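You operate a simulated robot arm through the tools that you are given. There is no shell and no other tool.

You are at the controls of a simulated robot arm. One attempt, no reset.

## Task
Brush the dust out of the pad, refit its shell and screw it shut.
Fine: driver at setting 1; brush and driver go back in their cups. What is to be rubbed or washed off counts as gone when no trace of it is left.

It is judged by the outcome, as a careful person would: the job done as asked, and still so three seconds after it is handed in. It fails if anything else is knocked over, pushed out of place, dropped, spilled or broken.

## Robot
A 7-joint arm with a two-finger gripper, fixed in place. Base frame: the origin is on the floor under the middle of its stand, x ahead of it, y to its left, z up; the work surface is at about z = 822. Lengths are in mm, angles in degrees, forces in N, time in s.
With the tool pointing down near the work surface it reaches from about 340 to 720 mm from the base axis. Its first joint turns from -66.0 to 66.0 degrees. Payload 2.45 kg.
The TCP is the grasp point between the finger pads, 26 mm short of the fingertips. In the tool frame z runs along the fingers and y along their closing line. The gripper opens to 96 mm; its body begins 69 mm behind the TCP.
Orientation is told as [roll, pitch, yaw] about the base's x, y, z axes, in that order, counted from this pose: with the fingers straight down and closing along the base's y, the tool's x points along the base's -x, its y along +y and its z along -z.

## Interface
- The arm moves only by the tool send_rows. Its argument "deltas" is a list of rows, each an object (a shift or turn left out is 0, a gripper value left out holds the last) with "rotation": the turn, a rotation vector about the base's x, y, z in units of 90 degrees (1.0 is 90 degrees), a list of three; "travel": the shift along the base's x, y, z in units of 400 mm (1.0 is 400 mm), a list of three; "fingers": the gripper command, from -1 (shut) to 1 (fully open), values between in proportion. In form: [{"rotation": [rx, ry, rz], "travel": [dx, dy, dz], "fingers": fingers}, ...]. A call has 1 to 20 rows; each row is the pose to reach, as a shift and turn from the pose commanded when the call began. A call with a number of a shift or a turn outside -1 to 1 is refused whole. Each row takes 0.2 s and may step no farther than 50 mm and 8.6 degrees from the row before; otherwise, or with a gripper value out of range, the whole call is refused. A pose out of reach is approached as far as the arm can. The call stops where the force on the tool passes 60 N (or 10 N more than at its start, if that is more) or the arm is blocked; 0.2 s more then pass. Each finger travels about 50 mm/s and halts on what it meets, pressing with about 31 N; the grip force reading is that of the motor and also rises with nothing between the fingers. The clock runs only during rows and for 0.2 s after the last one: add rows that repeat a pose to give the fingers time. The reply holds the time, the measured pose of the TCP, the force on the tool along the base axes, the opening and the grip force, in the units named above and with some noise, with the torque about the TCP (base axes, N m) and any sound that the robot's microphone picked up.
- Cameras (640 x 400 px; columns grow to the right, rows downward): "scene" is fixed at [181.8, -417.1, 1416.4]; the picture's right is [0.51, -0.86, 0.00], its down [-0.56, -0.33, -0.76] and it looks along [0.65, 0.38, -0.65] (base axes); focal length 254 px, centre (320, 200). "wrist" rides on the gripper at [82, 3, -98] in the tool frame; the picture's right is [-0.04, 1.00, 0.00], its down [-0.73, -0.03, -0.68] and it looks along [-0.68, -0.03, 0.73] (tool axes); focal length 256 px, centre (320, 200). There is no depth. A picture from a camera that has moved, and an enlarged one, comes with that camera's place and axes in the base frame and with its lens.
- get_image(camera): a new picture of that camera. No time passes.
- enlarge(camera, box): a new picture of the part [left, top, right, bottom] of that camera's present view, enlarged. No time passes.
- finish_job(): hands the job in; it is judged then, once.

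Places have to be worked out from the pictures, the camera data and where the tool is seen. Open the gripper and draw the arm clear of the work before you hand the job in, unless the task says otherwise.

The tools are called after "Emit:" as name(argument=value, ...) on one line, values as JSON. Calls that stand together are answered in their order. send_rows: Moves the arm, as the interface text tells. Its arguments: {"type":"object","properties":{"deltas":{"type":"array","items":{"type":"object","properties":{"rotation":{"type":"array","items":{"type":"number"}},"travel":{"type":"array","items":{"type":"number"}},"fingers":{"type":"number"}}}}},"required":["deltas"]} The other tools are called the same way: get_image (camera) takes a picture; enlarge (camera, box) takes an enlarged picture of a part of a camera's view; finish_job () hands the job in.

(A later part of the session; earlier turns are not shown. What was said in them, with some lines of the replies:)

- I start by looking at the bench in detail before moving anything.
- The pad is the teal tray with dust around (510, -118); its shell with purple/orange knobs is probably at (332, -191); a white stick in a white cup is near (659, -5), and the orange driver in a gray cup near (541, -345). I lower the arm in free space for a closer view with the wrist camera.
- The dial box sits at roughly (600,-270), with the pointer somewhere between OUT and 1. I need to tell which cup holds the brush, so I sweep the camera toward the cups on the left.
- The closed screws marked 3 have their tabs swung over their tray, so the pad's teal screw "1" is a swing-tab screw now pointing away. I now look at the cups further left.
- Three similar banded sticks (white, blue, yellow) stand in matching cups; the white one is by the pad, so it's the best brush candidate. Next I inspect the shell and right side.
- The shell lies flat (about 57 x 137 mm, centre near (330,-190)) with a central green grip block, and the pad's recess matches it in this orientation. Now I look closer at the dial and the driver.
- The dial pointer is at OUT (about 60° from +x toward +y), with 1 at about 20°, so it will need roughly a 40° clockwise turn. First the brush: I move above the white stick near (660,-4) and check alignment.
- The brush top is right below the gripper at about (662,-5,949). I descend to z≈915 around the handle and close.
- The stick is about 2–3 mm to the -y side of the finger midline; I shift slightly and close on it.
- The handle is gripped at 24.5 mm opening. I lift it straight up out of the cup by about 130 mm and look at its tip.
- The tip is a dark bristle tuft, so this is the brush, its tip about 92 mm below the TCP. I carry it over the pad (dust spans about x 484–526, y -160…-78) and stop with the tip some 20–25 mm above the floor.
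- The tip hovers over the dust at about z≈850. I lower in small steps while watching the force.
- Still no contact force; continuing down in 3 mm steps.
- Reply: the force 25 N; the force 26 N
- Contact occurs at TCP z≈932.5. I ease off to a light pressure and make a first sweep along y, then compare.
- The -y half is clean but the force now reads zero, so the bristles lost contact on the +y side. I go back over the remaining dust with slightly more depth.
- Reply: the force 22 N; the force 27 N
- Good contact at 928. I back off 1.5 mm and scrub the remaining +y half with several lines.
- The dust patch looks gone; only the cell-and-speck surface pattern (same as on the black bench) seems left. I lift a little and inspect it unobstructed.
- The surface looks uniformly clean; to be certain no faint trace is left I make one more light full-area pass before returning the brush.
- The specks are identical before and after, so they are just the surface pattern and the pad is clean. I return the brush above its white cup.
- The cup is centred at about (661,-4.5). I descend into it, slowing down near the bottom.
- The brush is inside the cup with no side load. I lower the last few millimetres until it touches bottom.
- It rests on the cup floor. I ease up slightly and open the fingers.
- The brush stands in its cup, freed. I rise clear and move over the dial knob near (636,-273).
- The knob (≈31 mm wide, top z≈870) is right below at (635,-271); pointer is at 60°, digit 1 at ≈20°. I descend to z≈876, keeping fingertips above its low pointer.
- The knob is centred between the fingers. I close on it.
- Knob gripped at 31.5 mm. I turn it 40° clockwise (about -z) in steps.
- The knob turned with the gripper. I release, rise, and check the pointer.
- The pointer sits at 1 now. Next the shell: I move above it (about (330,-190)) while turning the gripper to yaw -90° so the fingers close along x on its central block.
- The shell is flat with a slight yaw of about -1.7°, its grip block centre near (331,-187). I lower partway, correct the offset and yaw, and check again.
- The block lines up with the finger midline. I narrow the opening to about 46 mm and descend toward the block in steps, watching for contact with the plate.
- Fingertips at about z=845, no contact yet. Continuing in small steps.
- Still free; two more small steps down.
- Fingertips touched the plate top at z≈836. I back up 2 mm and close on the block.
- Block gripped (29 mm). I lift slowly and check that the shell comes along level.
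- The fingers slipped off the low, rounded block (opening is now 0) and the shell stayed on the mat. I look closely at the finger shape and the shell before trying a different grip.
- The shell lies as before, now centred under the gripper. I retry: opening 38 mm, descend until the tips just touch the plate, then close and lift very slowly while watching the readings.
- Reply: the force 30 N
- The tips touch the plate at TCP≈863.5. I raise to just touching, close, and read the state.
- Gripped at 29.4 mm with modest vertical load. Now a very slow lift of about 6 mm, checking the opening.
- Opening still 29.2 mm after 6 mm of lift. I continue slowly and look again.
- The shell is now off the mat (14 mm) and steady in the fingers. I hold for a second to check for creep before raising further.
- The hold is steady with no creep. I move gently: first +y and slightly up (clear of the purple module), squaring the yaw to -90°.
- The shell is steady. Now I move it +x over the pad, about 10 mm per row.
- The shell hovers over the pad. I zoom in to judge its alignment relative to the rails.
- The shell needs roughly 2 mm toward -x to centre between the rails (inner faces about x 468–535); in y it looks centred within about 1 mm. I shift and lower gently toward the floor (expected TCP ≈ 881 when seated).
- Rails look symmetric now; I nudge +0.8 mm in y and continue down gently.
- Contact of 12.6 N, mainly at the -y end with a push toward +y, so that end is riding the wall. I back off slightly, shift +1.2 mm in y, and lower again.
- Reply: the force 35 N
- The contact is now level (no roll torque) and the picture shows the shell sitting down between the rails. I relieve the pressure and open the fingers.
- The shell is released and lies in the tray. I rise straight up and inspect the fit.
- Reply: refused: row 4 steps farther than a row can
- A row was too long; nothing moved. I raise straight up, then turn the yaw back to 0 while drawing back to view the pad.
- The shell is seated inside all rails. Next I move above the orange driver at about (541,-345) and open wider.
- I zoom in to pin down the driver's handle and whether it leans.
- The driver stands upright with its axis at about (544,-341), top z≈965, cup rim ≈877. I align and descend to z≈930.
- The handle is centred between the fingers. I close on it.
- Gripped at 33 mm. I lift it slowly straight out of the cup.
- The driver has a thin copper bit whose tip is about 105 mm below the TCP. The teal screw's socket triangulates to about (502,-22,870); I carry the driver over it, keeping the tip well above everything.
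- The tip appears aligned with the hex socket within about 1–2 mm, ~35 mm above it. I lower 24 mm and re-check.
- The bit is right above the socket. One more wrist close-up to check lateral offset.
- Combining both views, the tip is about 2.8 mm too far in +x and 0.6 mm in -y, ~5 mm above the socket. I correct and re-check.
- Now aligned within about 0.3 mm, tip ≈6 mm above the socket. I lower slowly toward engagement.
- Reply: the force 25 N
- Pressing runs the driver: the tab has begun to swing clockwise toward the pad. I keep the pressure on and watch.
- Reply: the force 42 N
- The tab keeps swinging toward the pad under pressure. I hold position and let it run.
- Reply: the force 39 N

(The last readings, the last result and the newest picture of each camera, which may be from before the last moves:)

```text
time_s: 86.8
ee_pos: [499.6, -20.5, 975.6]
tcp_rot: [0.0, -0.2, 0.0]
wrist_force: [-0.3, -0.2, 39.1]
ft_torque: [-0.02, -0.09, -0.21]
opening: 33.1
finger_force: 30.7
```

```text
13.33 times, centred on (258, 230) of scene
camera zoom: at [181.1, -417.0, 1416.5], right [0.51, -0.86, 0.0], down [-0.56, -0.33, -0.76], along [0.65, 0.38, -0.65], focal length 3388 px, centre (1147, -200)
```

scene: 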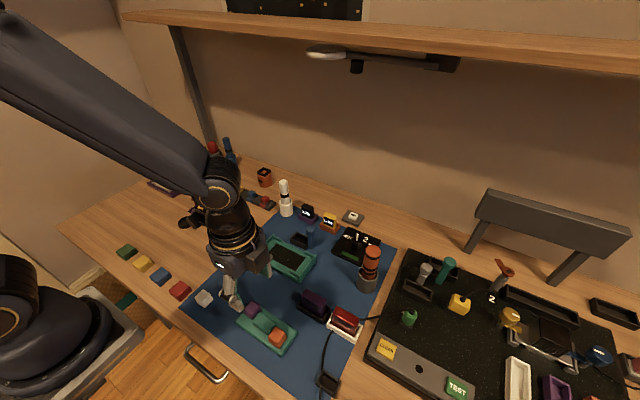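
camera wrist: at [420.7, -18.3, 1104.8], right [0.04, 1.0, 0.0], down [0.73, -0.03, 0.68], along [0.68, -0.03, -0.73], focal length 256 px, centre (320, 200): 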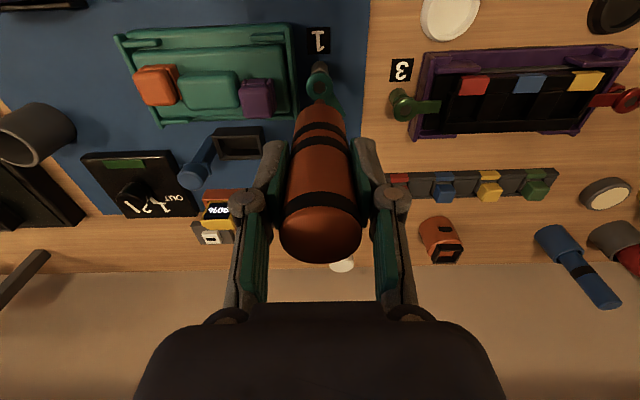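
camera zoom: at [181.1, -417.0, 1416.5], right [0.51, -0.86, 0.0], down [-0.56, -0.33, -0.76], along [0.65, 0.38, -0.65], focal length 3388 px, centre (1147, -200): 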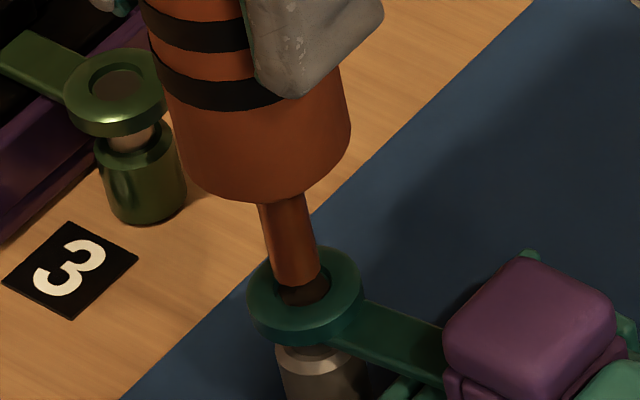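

The tab now points over the shell edge and the red band under the head seems to be hidden. I hold a bit more to see whether it still moves.

Emit:
send_rows(deltas=[{"travel": [0, 0, 0]}, {"travel": [0, 0, 0]}, {"travel": [0, 0, 0]}])

Emit:
enlarge(camera="scene", box=[238, 215, 278, 245])

Emit:
enlarge(camera="wrist", box=[240, 50, 380, 140])

```text
time_s: 87.6
ee_pos: [499.0, -22.1, 973.8]
tcp_rot: [-0.1, -0.2, 0.0]
wrist_force: [0.7, -1.4, 37.2]
ft_torque: [-0.12, -0.07, 0.0]
opening: 33.2
finger_force: 31.0
```

```text
13.33 times, centred on (258, 230) of scene
camera zoom: at [181.2, -417.1, 1416.5], right [0.51, -0.86, 0.0], down [-0.56, -0.33, -0.76], along [0.65, 0.38, -0.65], focal length 3388 px, centre (1147, -200)
```

zoom: 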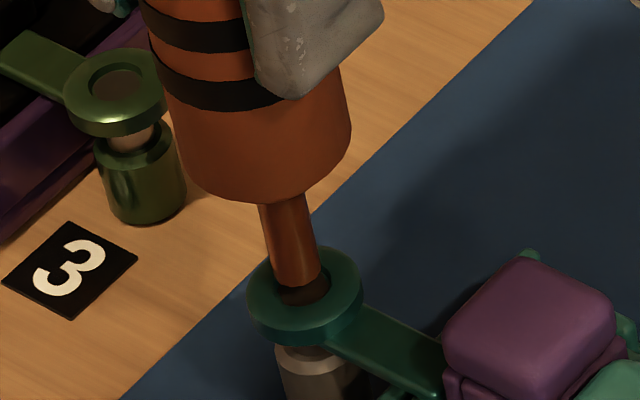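

```text
4.44 times, centred on (310, 95) of wrist
camera zoom: at [417.9, -18.5, 1073.1], right [0.04, 1.0, 0.0], down [0.73, -0.03, 0.68], along [0.68, -0.03, -0.73], focal length 1138 px, centre (364, 667)
```

zoom: 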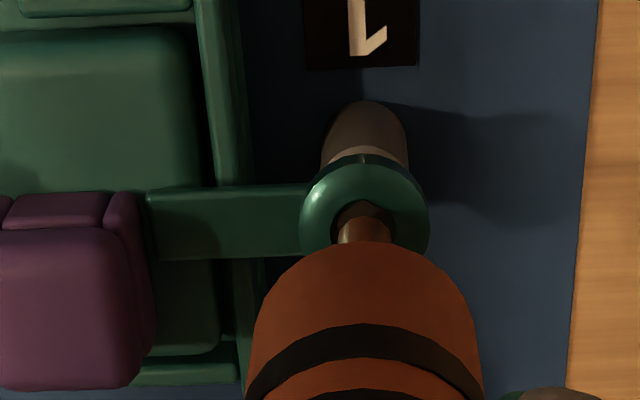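

The tab lies across the shell edge and the drive torque has dropped to zero, so the driver seems to have stopped. I hold a little longer to confirm nothing further moves.

Emit:
send_rows(deltas=[{"travel": [0, 0, 0]}, {"travel": [0, 0, 0]}, {"travel": [0, 0, 0]}, {"travel": [0, 0, 0]}, {"travel": [0, 0, 0]}])

Emit:
enlarge(camera="scene", box=[238, 215, 278, 245])

Emit:
enlarge(camera="wrist", box=[240, 50, 380, 140])

```text
time_s: 88.8
ee_pos: [499.0, -21.8, 975.6]
tcp_rot: [0.0, -0.2, 0.0]
wrist_force: [2.0, -1.9, 34.3]
ft_torque: [-0.09, -0.15, -0.01]
opening: 33.0
finger_force: 31.0
```

```text
13.33 times, centred on (258, 230) of scene
camera zoom: at [181.3, -417.1, 1416.5], right [0.51, -0.86, 0.0], down [-0.56, -0.33, -0.76], along [0.65, 0.38, -0.65], focal length 3388 px, centre (1147, -200)
```

zoom: 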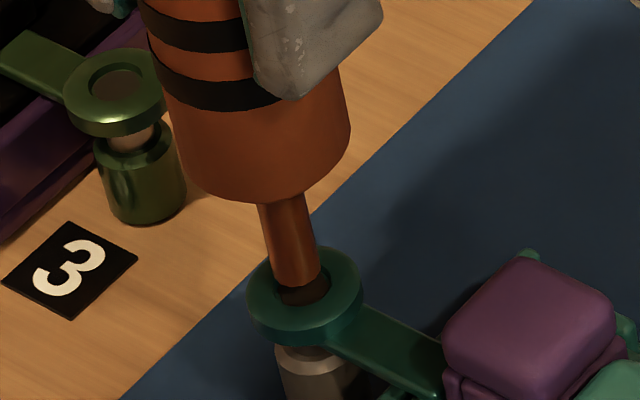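

```text
4.44 times, centred on (310, 95) of wrist
camera zoom: at [417.9, -18.3, 1072.9], right [0.04, 1.0, 0.0], down [0.73, -0.03, 0.68], along [0.68, -0.03, -0.73], focal length 1138 px, centre (364, 667)
```

zoom: 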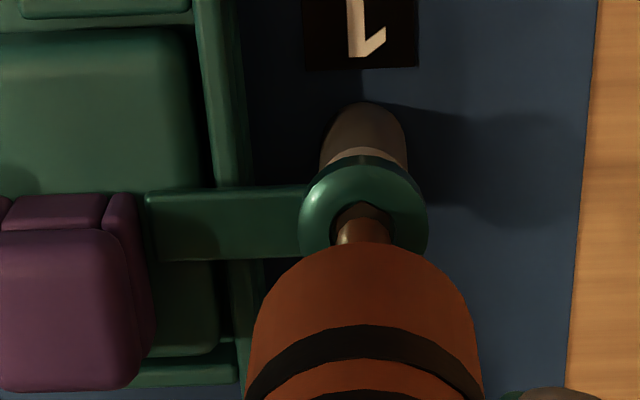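

It has stopped for good: tab over the shell, screw down. I lift the driver off and inspect.

Emit:
send_rows(deltas=[{"travel": [0, 0, 0.01]}, {"travel": [0, 0, 0.03]}, {"travel": [0, 0, 0.07]}, {"travel": [0, 0, 0.13]}, {"travel": [0, 0, 0.19]}, {"travel": [0, 0, 0.209]}, {"travel": [0, 0, 0.209]}])

Emit:
enlarge(camera="scene", box=[235, 205, 315, 280])

Emit:
get_image(camera="wrist")

Emit:
enlarge(camera="scene", box=[240, 215, 280, 250])

```text
time_s: 90.4
ee_pos: [498.3, -23.2, 1060.4]
tcp_rot: [-0.1, 0.0, 0.1]
wrist_force: [0.4, 0.0, -2.3]
ft_torque: [0.0, -0.02, 0.01]
opening: 33.1
finger_force: 31.1
```

```text
5.33 times, centred on (275, 242) of scene
camera zoom: at [181.8, -417.1, 1416.4], right [0.51, -0.86, 0.0], down [-0.56, -0.33, -0.76], along [0.65, 0.38, -0.65], focal length 1355 px, centre (560, -27)
```

zoom: 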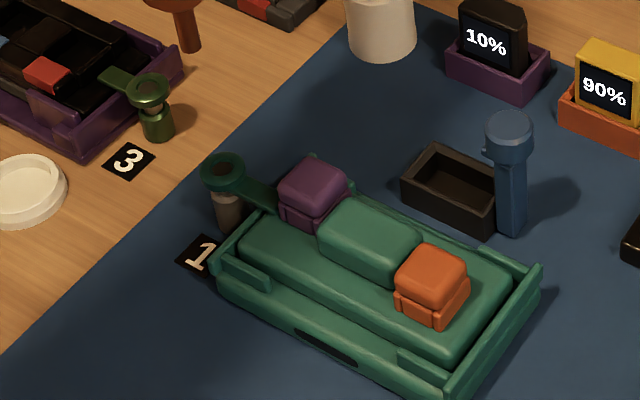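

```text
taken
camera wrist: at [417.9, -18.9, 1157.3], right [0.04, 1.0, 0.0], down [0.73, -0.03, 0.68], along [0.68, -0.03, -0.73], focal length 256 px, centre (320, 200)
```

wrist: 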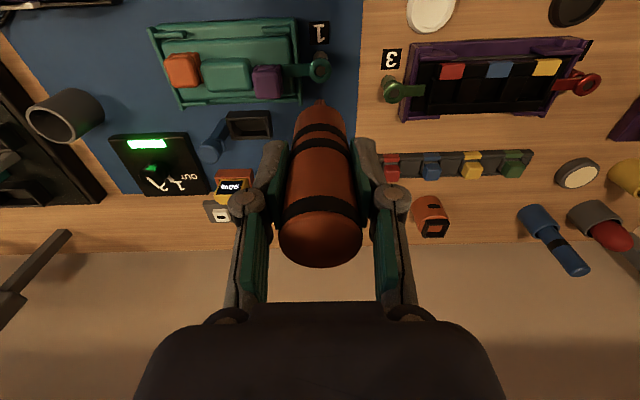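

```text
11.43 times, centred on (260, 232) of scene
camera zoom: at [181.8, -417.1, 1416.4], right [0.51, -0.86, 0.0], down [-0.56, -0.33, -0.76], along [0.65, 0.38, -0.65], focal length 2904 px, centre (1006, -171)
```

zoom: 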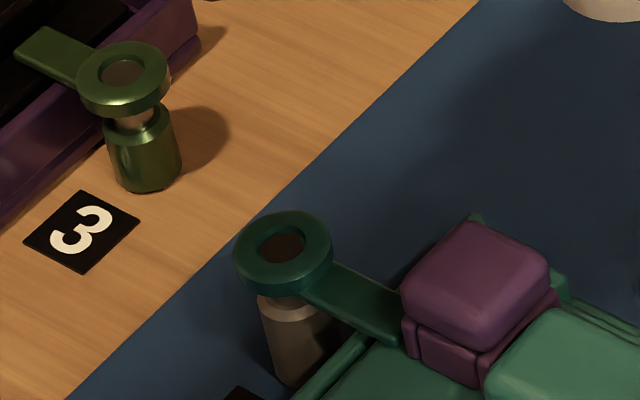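

The status strip on the dial box is lit bright green and the red band under the screw head is gone, so the pad is screwed shut. I carry the driver back above its gray cup.

Emit:
send_rows(deltas=[{"travel": [0.005, -0.03, 0]}, {"travel": [0.013, -0.09, 0]}, {"travel": [0.024, -0.17, 0]}, {"travel": [0.035, -0.25, 0]}, {"travel": [0.046, -0.33, 0]}, {"travel": [0.058, -0.41, 0]}, {"travel": [0.069, -0.49, 0]}, {"travel": [0.08, -0.57, 0]}, {"travel": [0.091, -0.65, 0]}, {"travel": [0.102, -0.73, 0]}, {"travel": [0.11, -0.785, 0]}, {"travel": [0.112, -0.7975, 0]}, {"travel": [0.112, -0.7975, 0]}])

Emit:
get_image(camera="wrist")

Emit:
enlarge(camera="wrist", box=[280, 30, 360, 130])

Emit:
enlarge(camera="scene", box=[330, 180, 430, 305])

```text
time_s: 93.2
ee_pos: [543.9, -340.0, 1058.6]
tcp_rot: [0.1, 0.0, -0.1]
wrist_force: [-0.2, 1.1, -2.0]
ft_torque: [0.0, -0.03, -0.03]
opening: 33.1
finger_force: 31.2
```

```text
taken
camera wrist: at [463.2, -336.8, 1156.9], right [0.04, 1.0, 0.0], down [0.73, -0.03, 0.68], along [0.68, -0.03, -0.73], focal length 256 px, centre (320, 200)
```

wrist: 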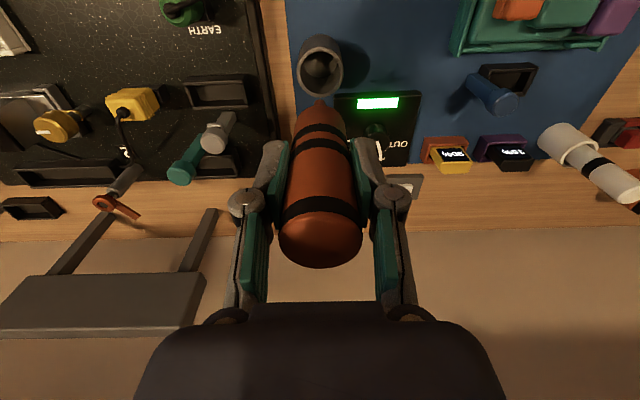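

```text
4.00 times, centred on (320, 80) of wrist
camera zoom: at [463.2, -336.8, 1156.9], right [0.04, 1.0, 0.0], down [0.73, -0.03, 0.68], along [0.68, -0.03, -0.73], focal length 1024 px, centre (320, 680)
```

zoom: 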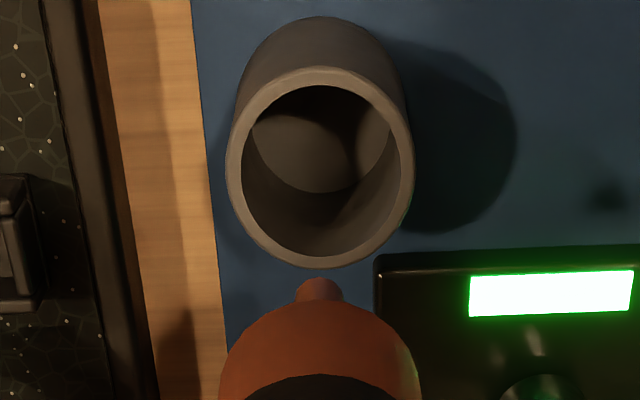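

```text
3.20 times, centred on (380, 242) of scene
camera zoom: at [181.8, -417.1, 1416.4], right [0.51, -0.86, 0.0], down [-0.56, -0.33, -0.76], along [0.65, 0.38, -0.65], focal length 813 px, centre (128, 64)
```

zoom: 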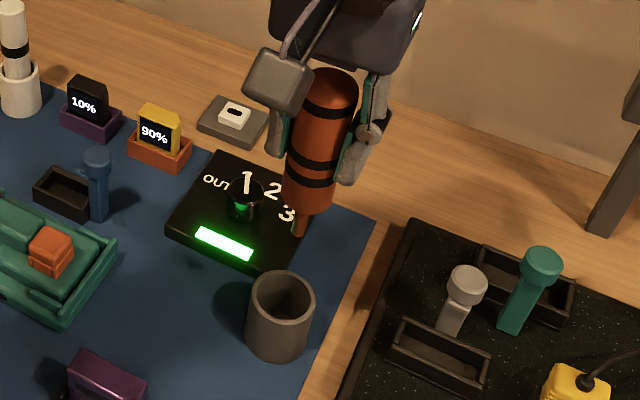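

The strip glows bright green, dial at 1. The cup is at the same relative position as when I took the driver out; I lower it straight down.

Emit:
send_rows(deltas=[{"travel": [0, 0, -0.03]}, {"travel": [0, 0, -0.08]}, {"travel": [0, 0, -0.13]}, {"travel": [0, 0, -0.18]}, {"travel": [0, 0, -0.23]}, {"travel": [0, 0, -0.27]}, {"travel": [0, 0, -0.3]}, {"travel": [0, 0, -0.31]}, {"travel": [0, 0, -0.31]}])

Emit:
get_image(camera="wrist")

Emit:
enlarge(camera="scene", box=[330, 200, 430, 305])

```text
time_s: 95.2
ee_pos: [543.5, -340.0, 934.3]
tcp_rot: [0.0, -0.1, 0.0]
wrist_force: [0.4, 0.0, -1.6]
ft_torque: [0.02, -0.02, -0.03]
opening: 33.2
finger_force: 30.9
```

```text
taken
camera wrist: at [462.5, -336.4, 1032.8], right [0.04, 1.0, 0.0], down [0.73, -0.03, 0.68], along [0.68, -0.03, -0.73], focal length 256 px, centre (320, 200)
```

wrist: 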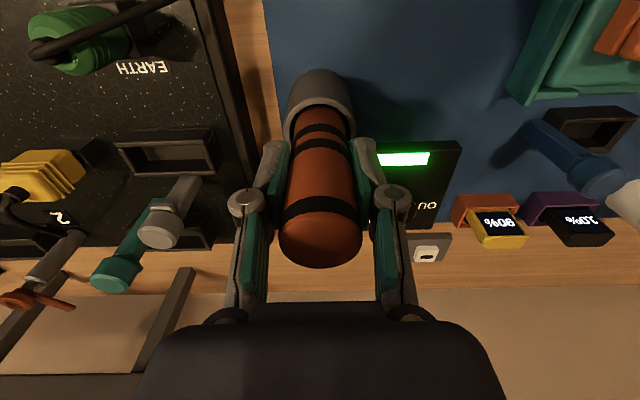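

```text
3.81 times, centred on (380, 252) of scene
camera zoom: at [181.8, -417.1, 1416.4], right [0.51, -0.86, 0.0], down [-0.56, -0.33, -0.76], along [0.65, 0.38, -0.65], focal length 968 px, centre (91, 0)
```

zoom: 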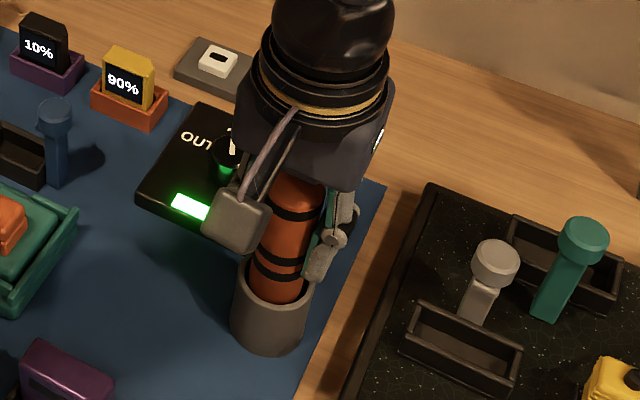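

The driver is in the cup without side load; I lower the last few millimetres until it rests.

Emit:
send_rows(deltas=[{"travel": [0, 0, -0.008]}])

Emit:
send_rows(deltas=[{"travel": [0, 0, -0.005]}])

Emit:
send_rows(deltas=[{"travel": [0, 0, -0.004]}])

```text
time_s: 95.6
ee_pos: [543.9, -339.5, 931.5]
tcp_rot: [-0.1, 0.0, -0.1]
wrist_force: [0.1, 0.3, -1.6]
ft_torque: [-0.01, -0.03, -0.01]
opening: 32.9
finger_force: 30.7
```

```text
time_s: 96.0
ee_pos: [543.6, -340.6, 927.7]
tcp_rot: [0.0, 0.0, 0.1]
wrist_force: [-0.7, -0.3, -1.0]
ft_torque: [-0.01, 0.0, 0.01]
opening: 33.0
finger_force: 31.3
```

```text
time_s: 96.4
ee_pos: [544.0, -339.6, 926.8]
tcp_rot: [0.0, 0.0, 0.0]
wrist_force: [-2.5, 1.2, 7.2]
ft_torque: [0.25, 0.23, -0.02]
opening: 33.1
finger_force: 31.3
```

It touches the cup floor (7 N). I open the fingers.

Emit:
send_rows(deltas=[{"travel": [0, 0, 0.0], "fingers": -0.2}, {"travel": [0, 0, 0.0], "fingers": 0.5}, {"travel": [0, 0, 0.0], "fingers": 0.5}, {"travel": [0, 0, 0.0], "fingers": 0.5}])

Emit:
get_image(camera="wrist")

```text
time_s: 97.4
ee_pos: [543.6, -341.1, 927.9]
tcp_rot: [0.0, 0.0, -0.1]
wrist_force: [0.0, 0.2, -1.2]
ft_torque: [-0.01, -0.02, -0.02]
opening: 71.6
finger_force: 0.1
```

```text
taken
camera wrist: at [463.0, -336.9, 1025.4], right [0.04, 1.0, 0.0], down [0.73, -0.03, 0.68], along [0.68, -0.03, -0.73], focal length 256 px, centre (320, 200)
```

wrist: 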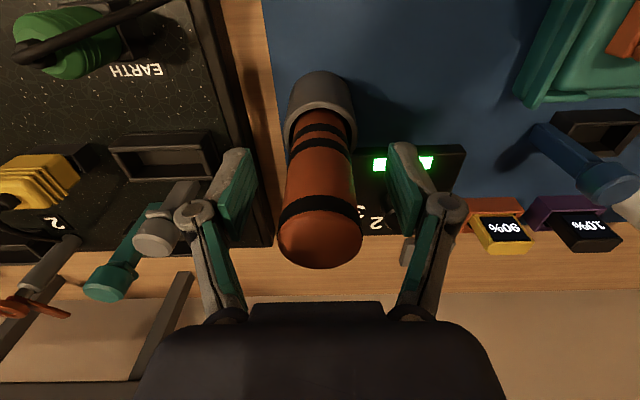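

The driver stands free in its cup between the open fingers. I rise straight up and draw the arm back clear, then inspect everything.

Emit:
send_rows(deltas=[{"travel": [0, 0, 0.05]}, {"travel": [0, 0, 0.15]}, {"travel": [0, 0, 0.27]}, {"travel": [0, 0, 0.38]}, {"travel": [-0.05, 0.06, 0.46]}, {"travel": [-0.13, 0.13, 0.5]}, {"travel": [-0.2, 0.22, 0.53]}, {"travel": [-0.25, 0.31, 0.56]}, {"travel": [-0.3, 0.4, 0.6]}, {"travel": [-0.34, 0.5, 0.63]}, {"travel": [-0.38, 0.6, 0.65]}, {"travel": [-0.38, 0.6, 0.65]}])

Emit:
get_image(camera="wrist")

Emit:
get_image(camera="scene")

Emit:
enlarge(camera="scene", box=[230, 200, 330, 285])

Emit:
enlarge(camera="scene", box=[310, 200, 400, 300])

```text
time_s: 100.0
ee_pos: [392.9, -96.6, 1186.3]
tcp_rot: [0.0, 0.0, 0.0]
wrist_force: [-0.2, -0.4, 0.2]
ft_torque: [-0.01, 0.02, 0.01]
opening: 71.9
finger_force: 0.0
```

```text
taken
camera wrist: at [311.8, -94.1, 1285.1], right [0.04, 1.0, 0.0], down [0.73, -0.03, 0.68], along [0.68, -0.03, -0.73], focal length 256 px, centre (320, 200)
```

wrist: 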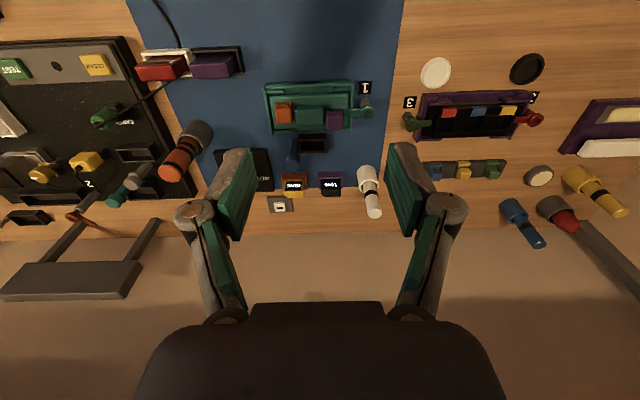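

```text
taken
```

scene: 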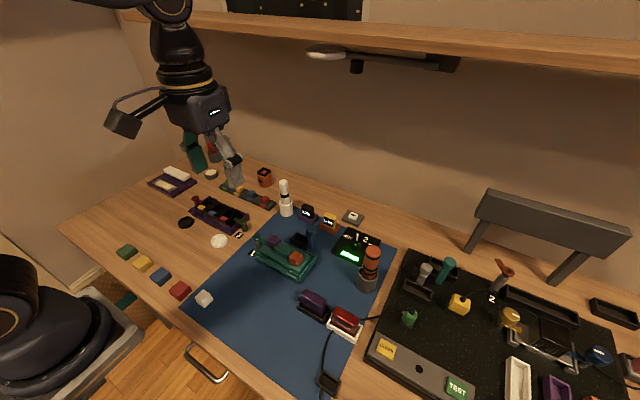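

```text
4.71 times, centred on (280, 242) of scene
camera zoom: at [181.8, -417.0, 1416.4], right [0.51, -0.86, 0.0], down [-0.56, -0.33, -0.76], along [0.65, 0.38, -0.65], focal length 1196 px, centre (508, 0)
```

zoom: 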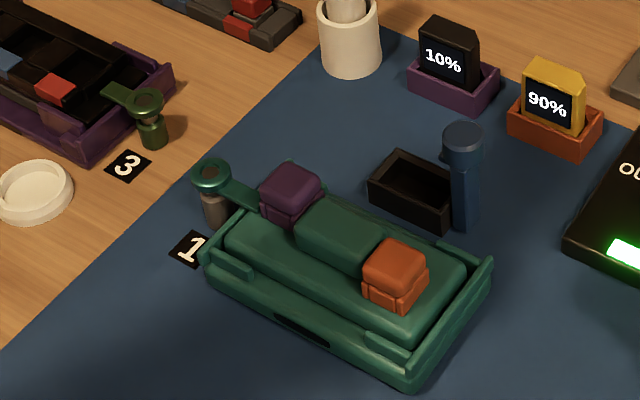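

```text
4.00 times, centred on (355, 250) of scene
camera zoom: at [181.8, -417.0, 1416.4], right [0.51, -0.86, 0.0], down [-0.56, -0.33, -0.76], along [0.65, 0.38, -0.65], focal length 1016 px, centre (180, 0)
```

zoom: 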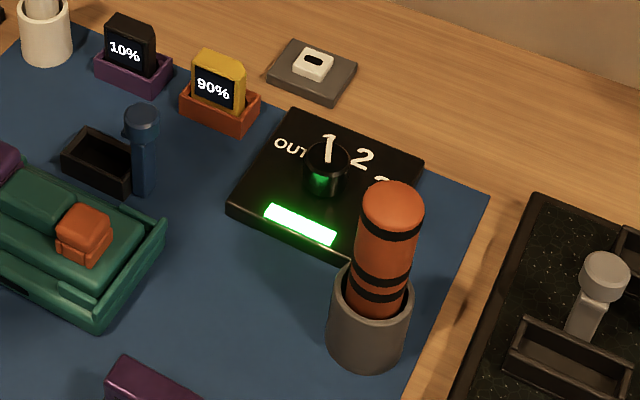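

Everything looks in place. A last close-up check of the pad, screw and the two cups before handing in.

Emit:
enlarge(camera="wrist", box=[250, 65, 390, 145])

Emit:
enlarge(camera="scene", box=[238, 222, 298, 262])

Emit:
enlarge(camera="scene", box=[255, 165, 325, 225])

```text
4.57 times, centred on (320, 105) of wrist
camera zoom: at [311.8, -94.1, 1285.1], right [0.04, 1.0, 0.0], down [0.73, -0.03, 0.68], along [0.68, -0.03, -0.73], focal length 1170 px, centre (320, 634)
```

zoom: 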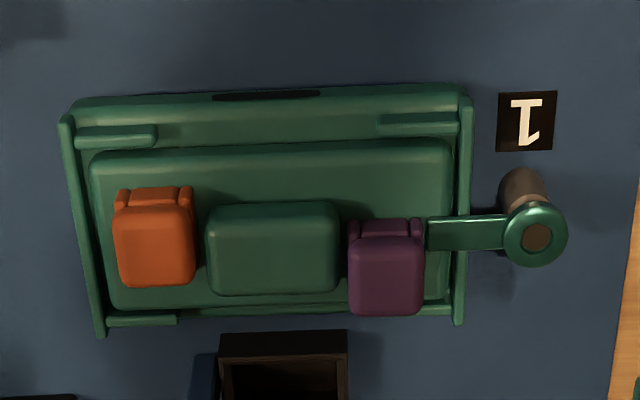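

```text
10.00 times, centred on (268, 242) of scene
camera zoom: at [181.8, -417.0, 1416.4], right [0.51, -0.86, 0.0], down [-0.56, -0.33, -0.76], along [0.65, 0.38, -0.65], focal length 2541 px, centre (840, -220)
```

zoom: 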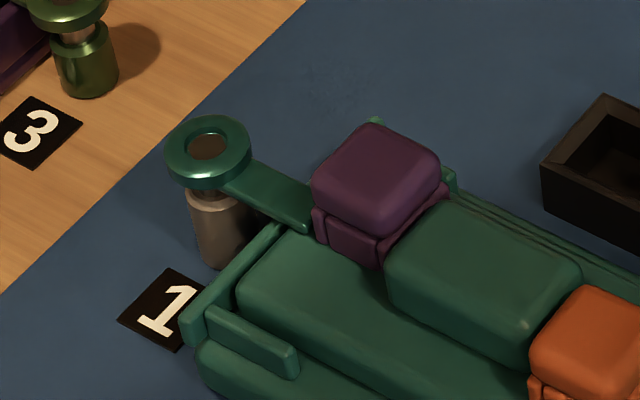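

```text
6.67 times, centred on (290, 195) of scene
camera zoom: at [181.8, -417.0, 1416.4], right [0.51, -0.86, 0.0], down [-0.56, -0.33, -0.76], along [0.65, 0.38, -0.65], focal length 1694 px, centre (520, 233)
```

zoom: 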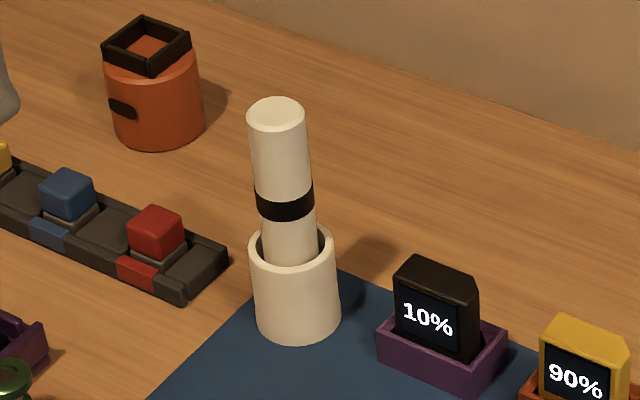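

The pad is clean, the shell is seated and held by the screw tab, and the indicator is lit. The dial is at 1, brush and driver are back in their cups, and the arm is clear with the gripper open, so I hand the job in.

Emit:
finish_job()

```text
The job is handed in.
```

The pad is brushed clean, its shell is back on, and it is screwed shut. I've handed the job in; the verdict hasn't come back.

- **Dust:** I went over the whole dust area with a second pass. Only the surface's own speck pattern shows, and it looked the same before and after that pass.
- **Shell:** It sits inside all four rails. It is a little closer to the back rails than the front ones. My first attempt to lift it slipped off the rounded grip block and nudged it a millimetre or two on the mat; the second, slower lift held.
- **Screw:** I turned the driver's dial from OUT to 1. The driver stopped by itself with the screw's tab across the shell edge, the red band under the screw head hidden, and the dial box strip lit green.
- **Brush and driver:** Both are back upright in their own cups.

In the final pictures I saw nothing else knocked over or out of place. The gripper was open and the arm clear when I handed in.
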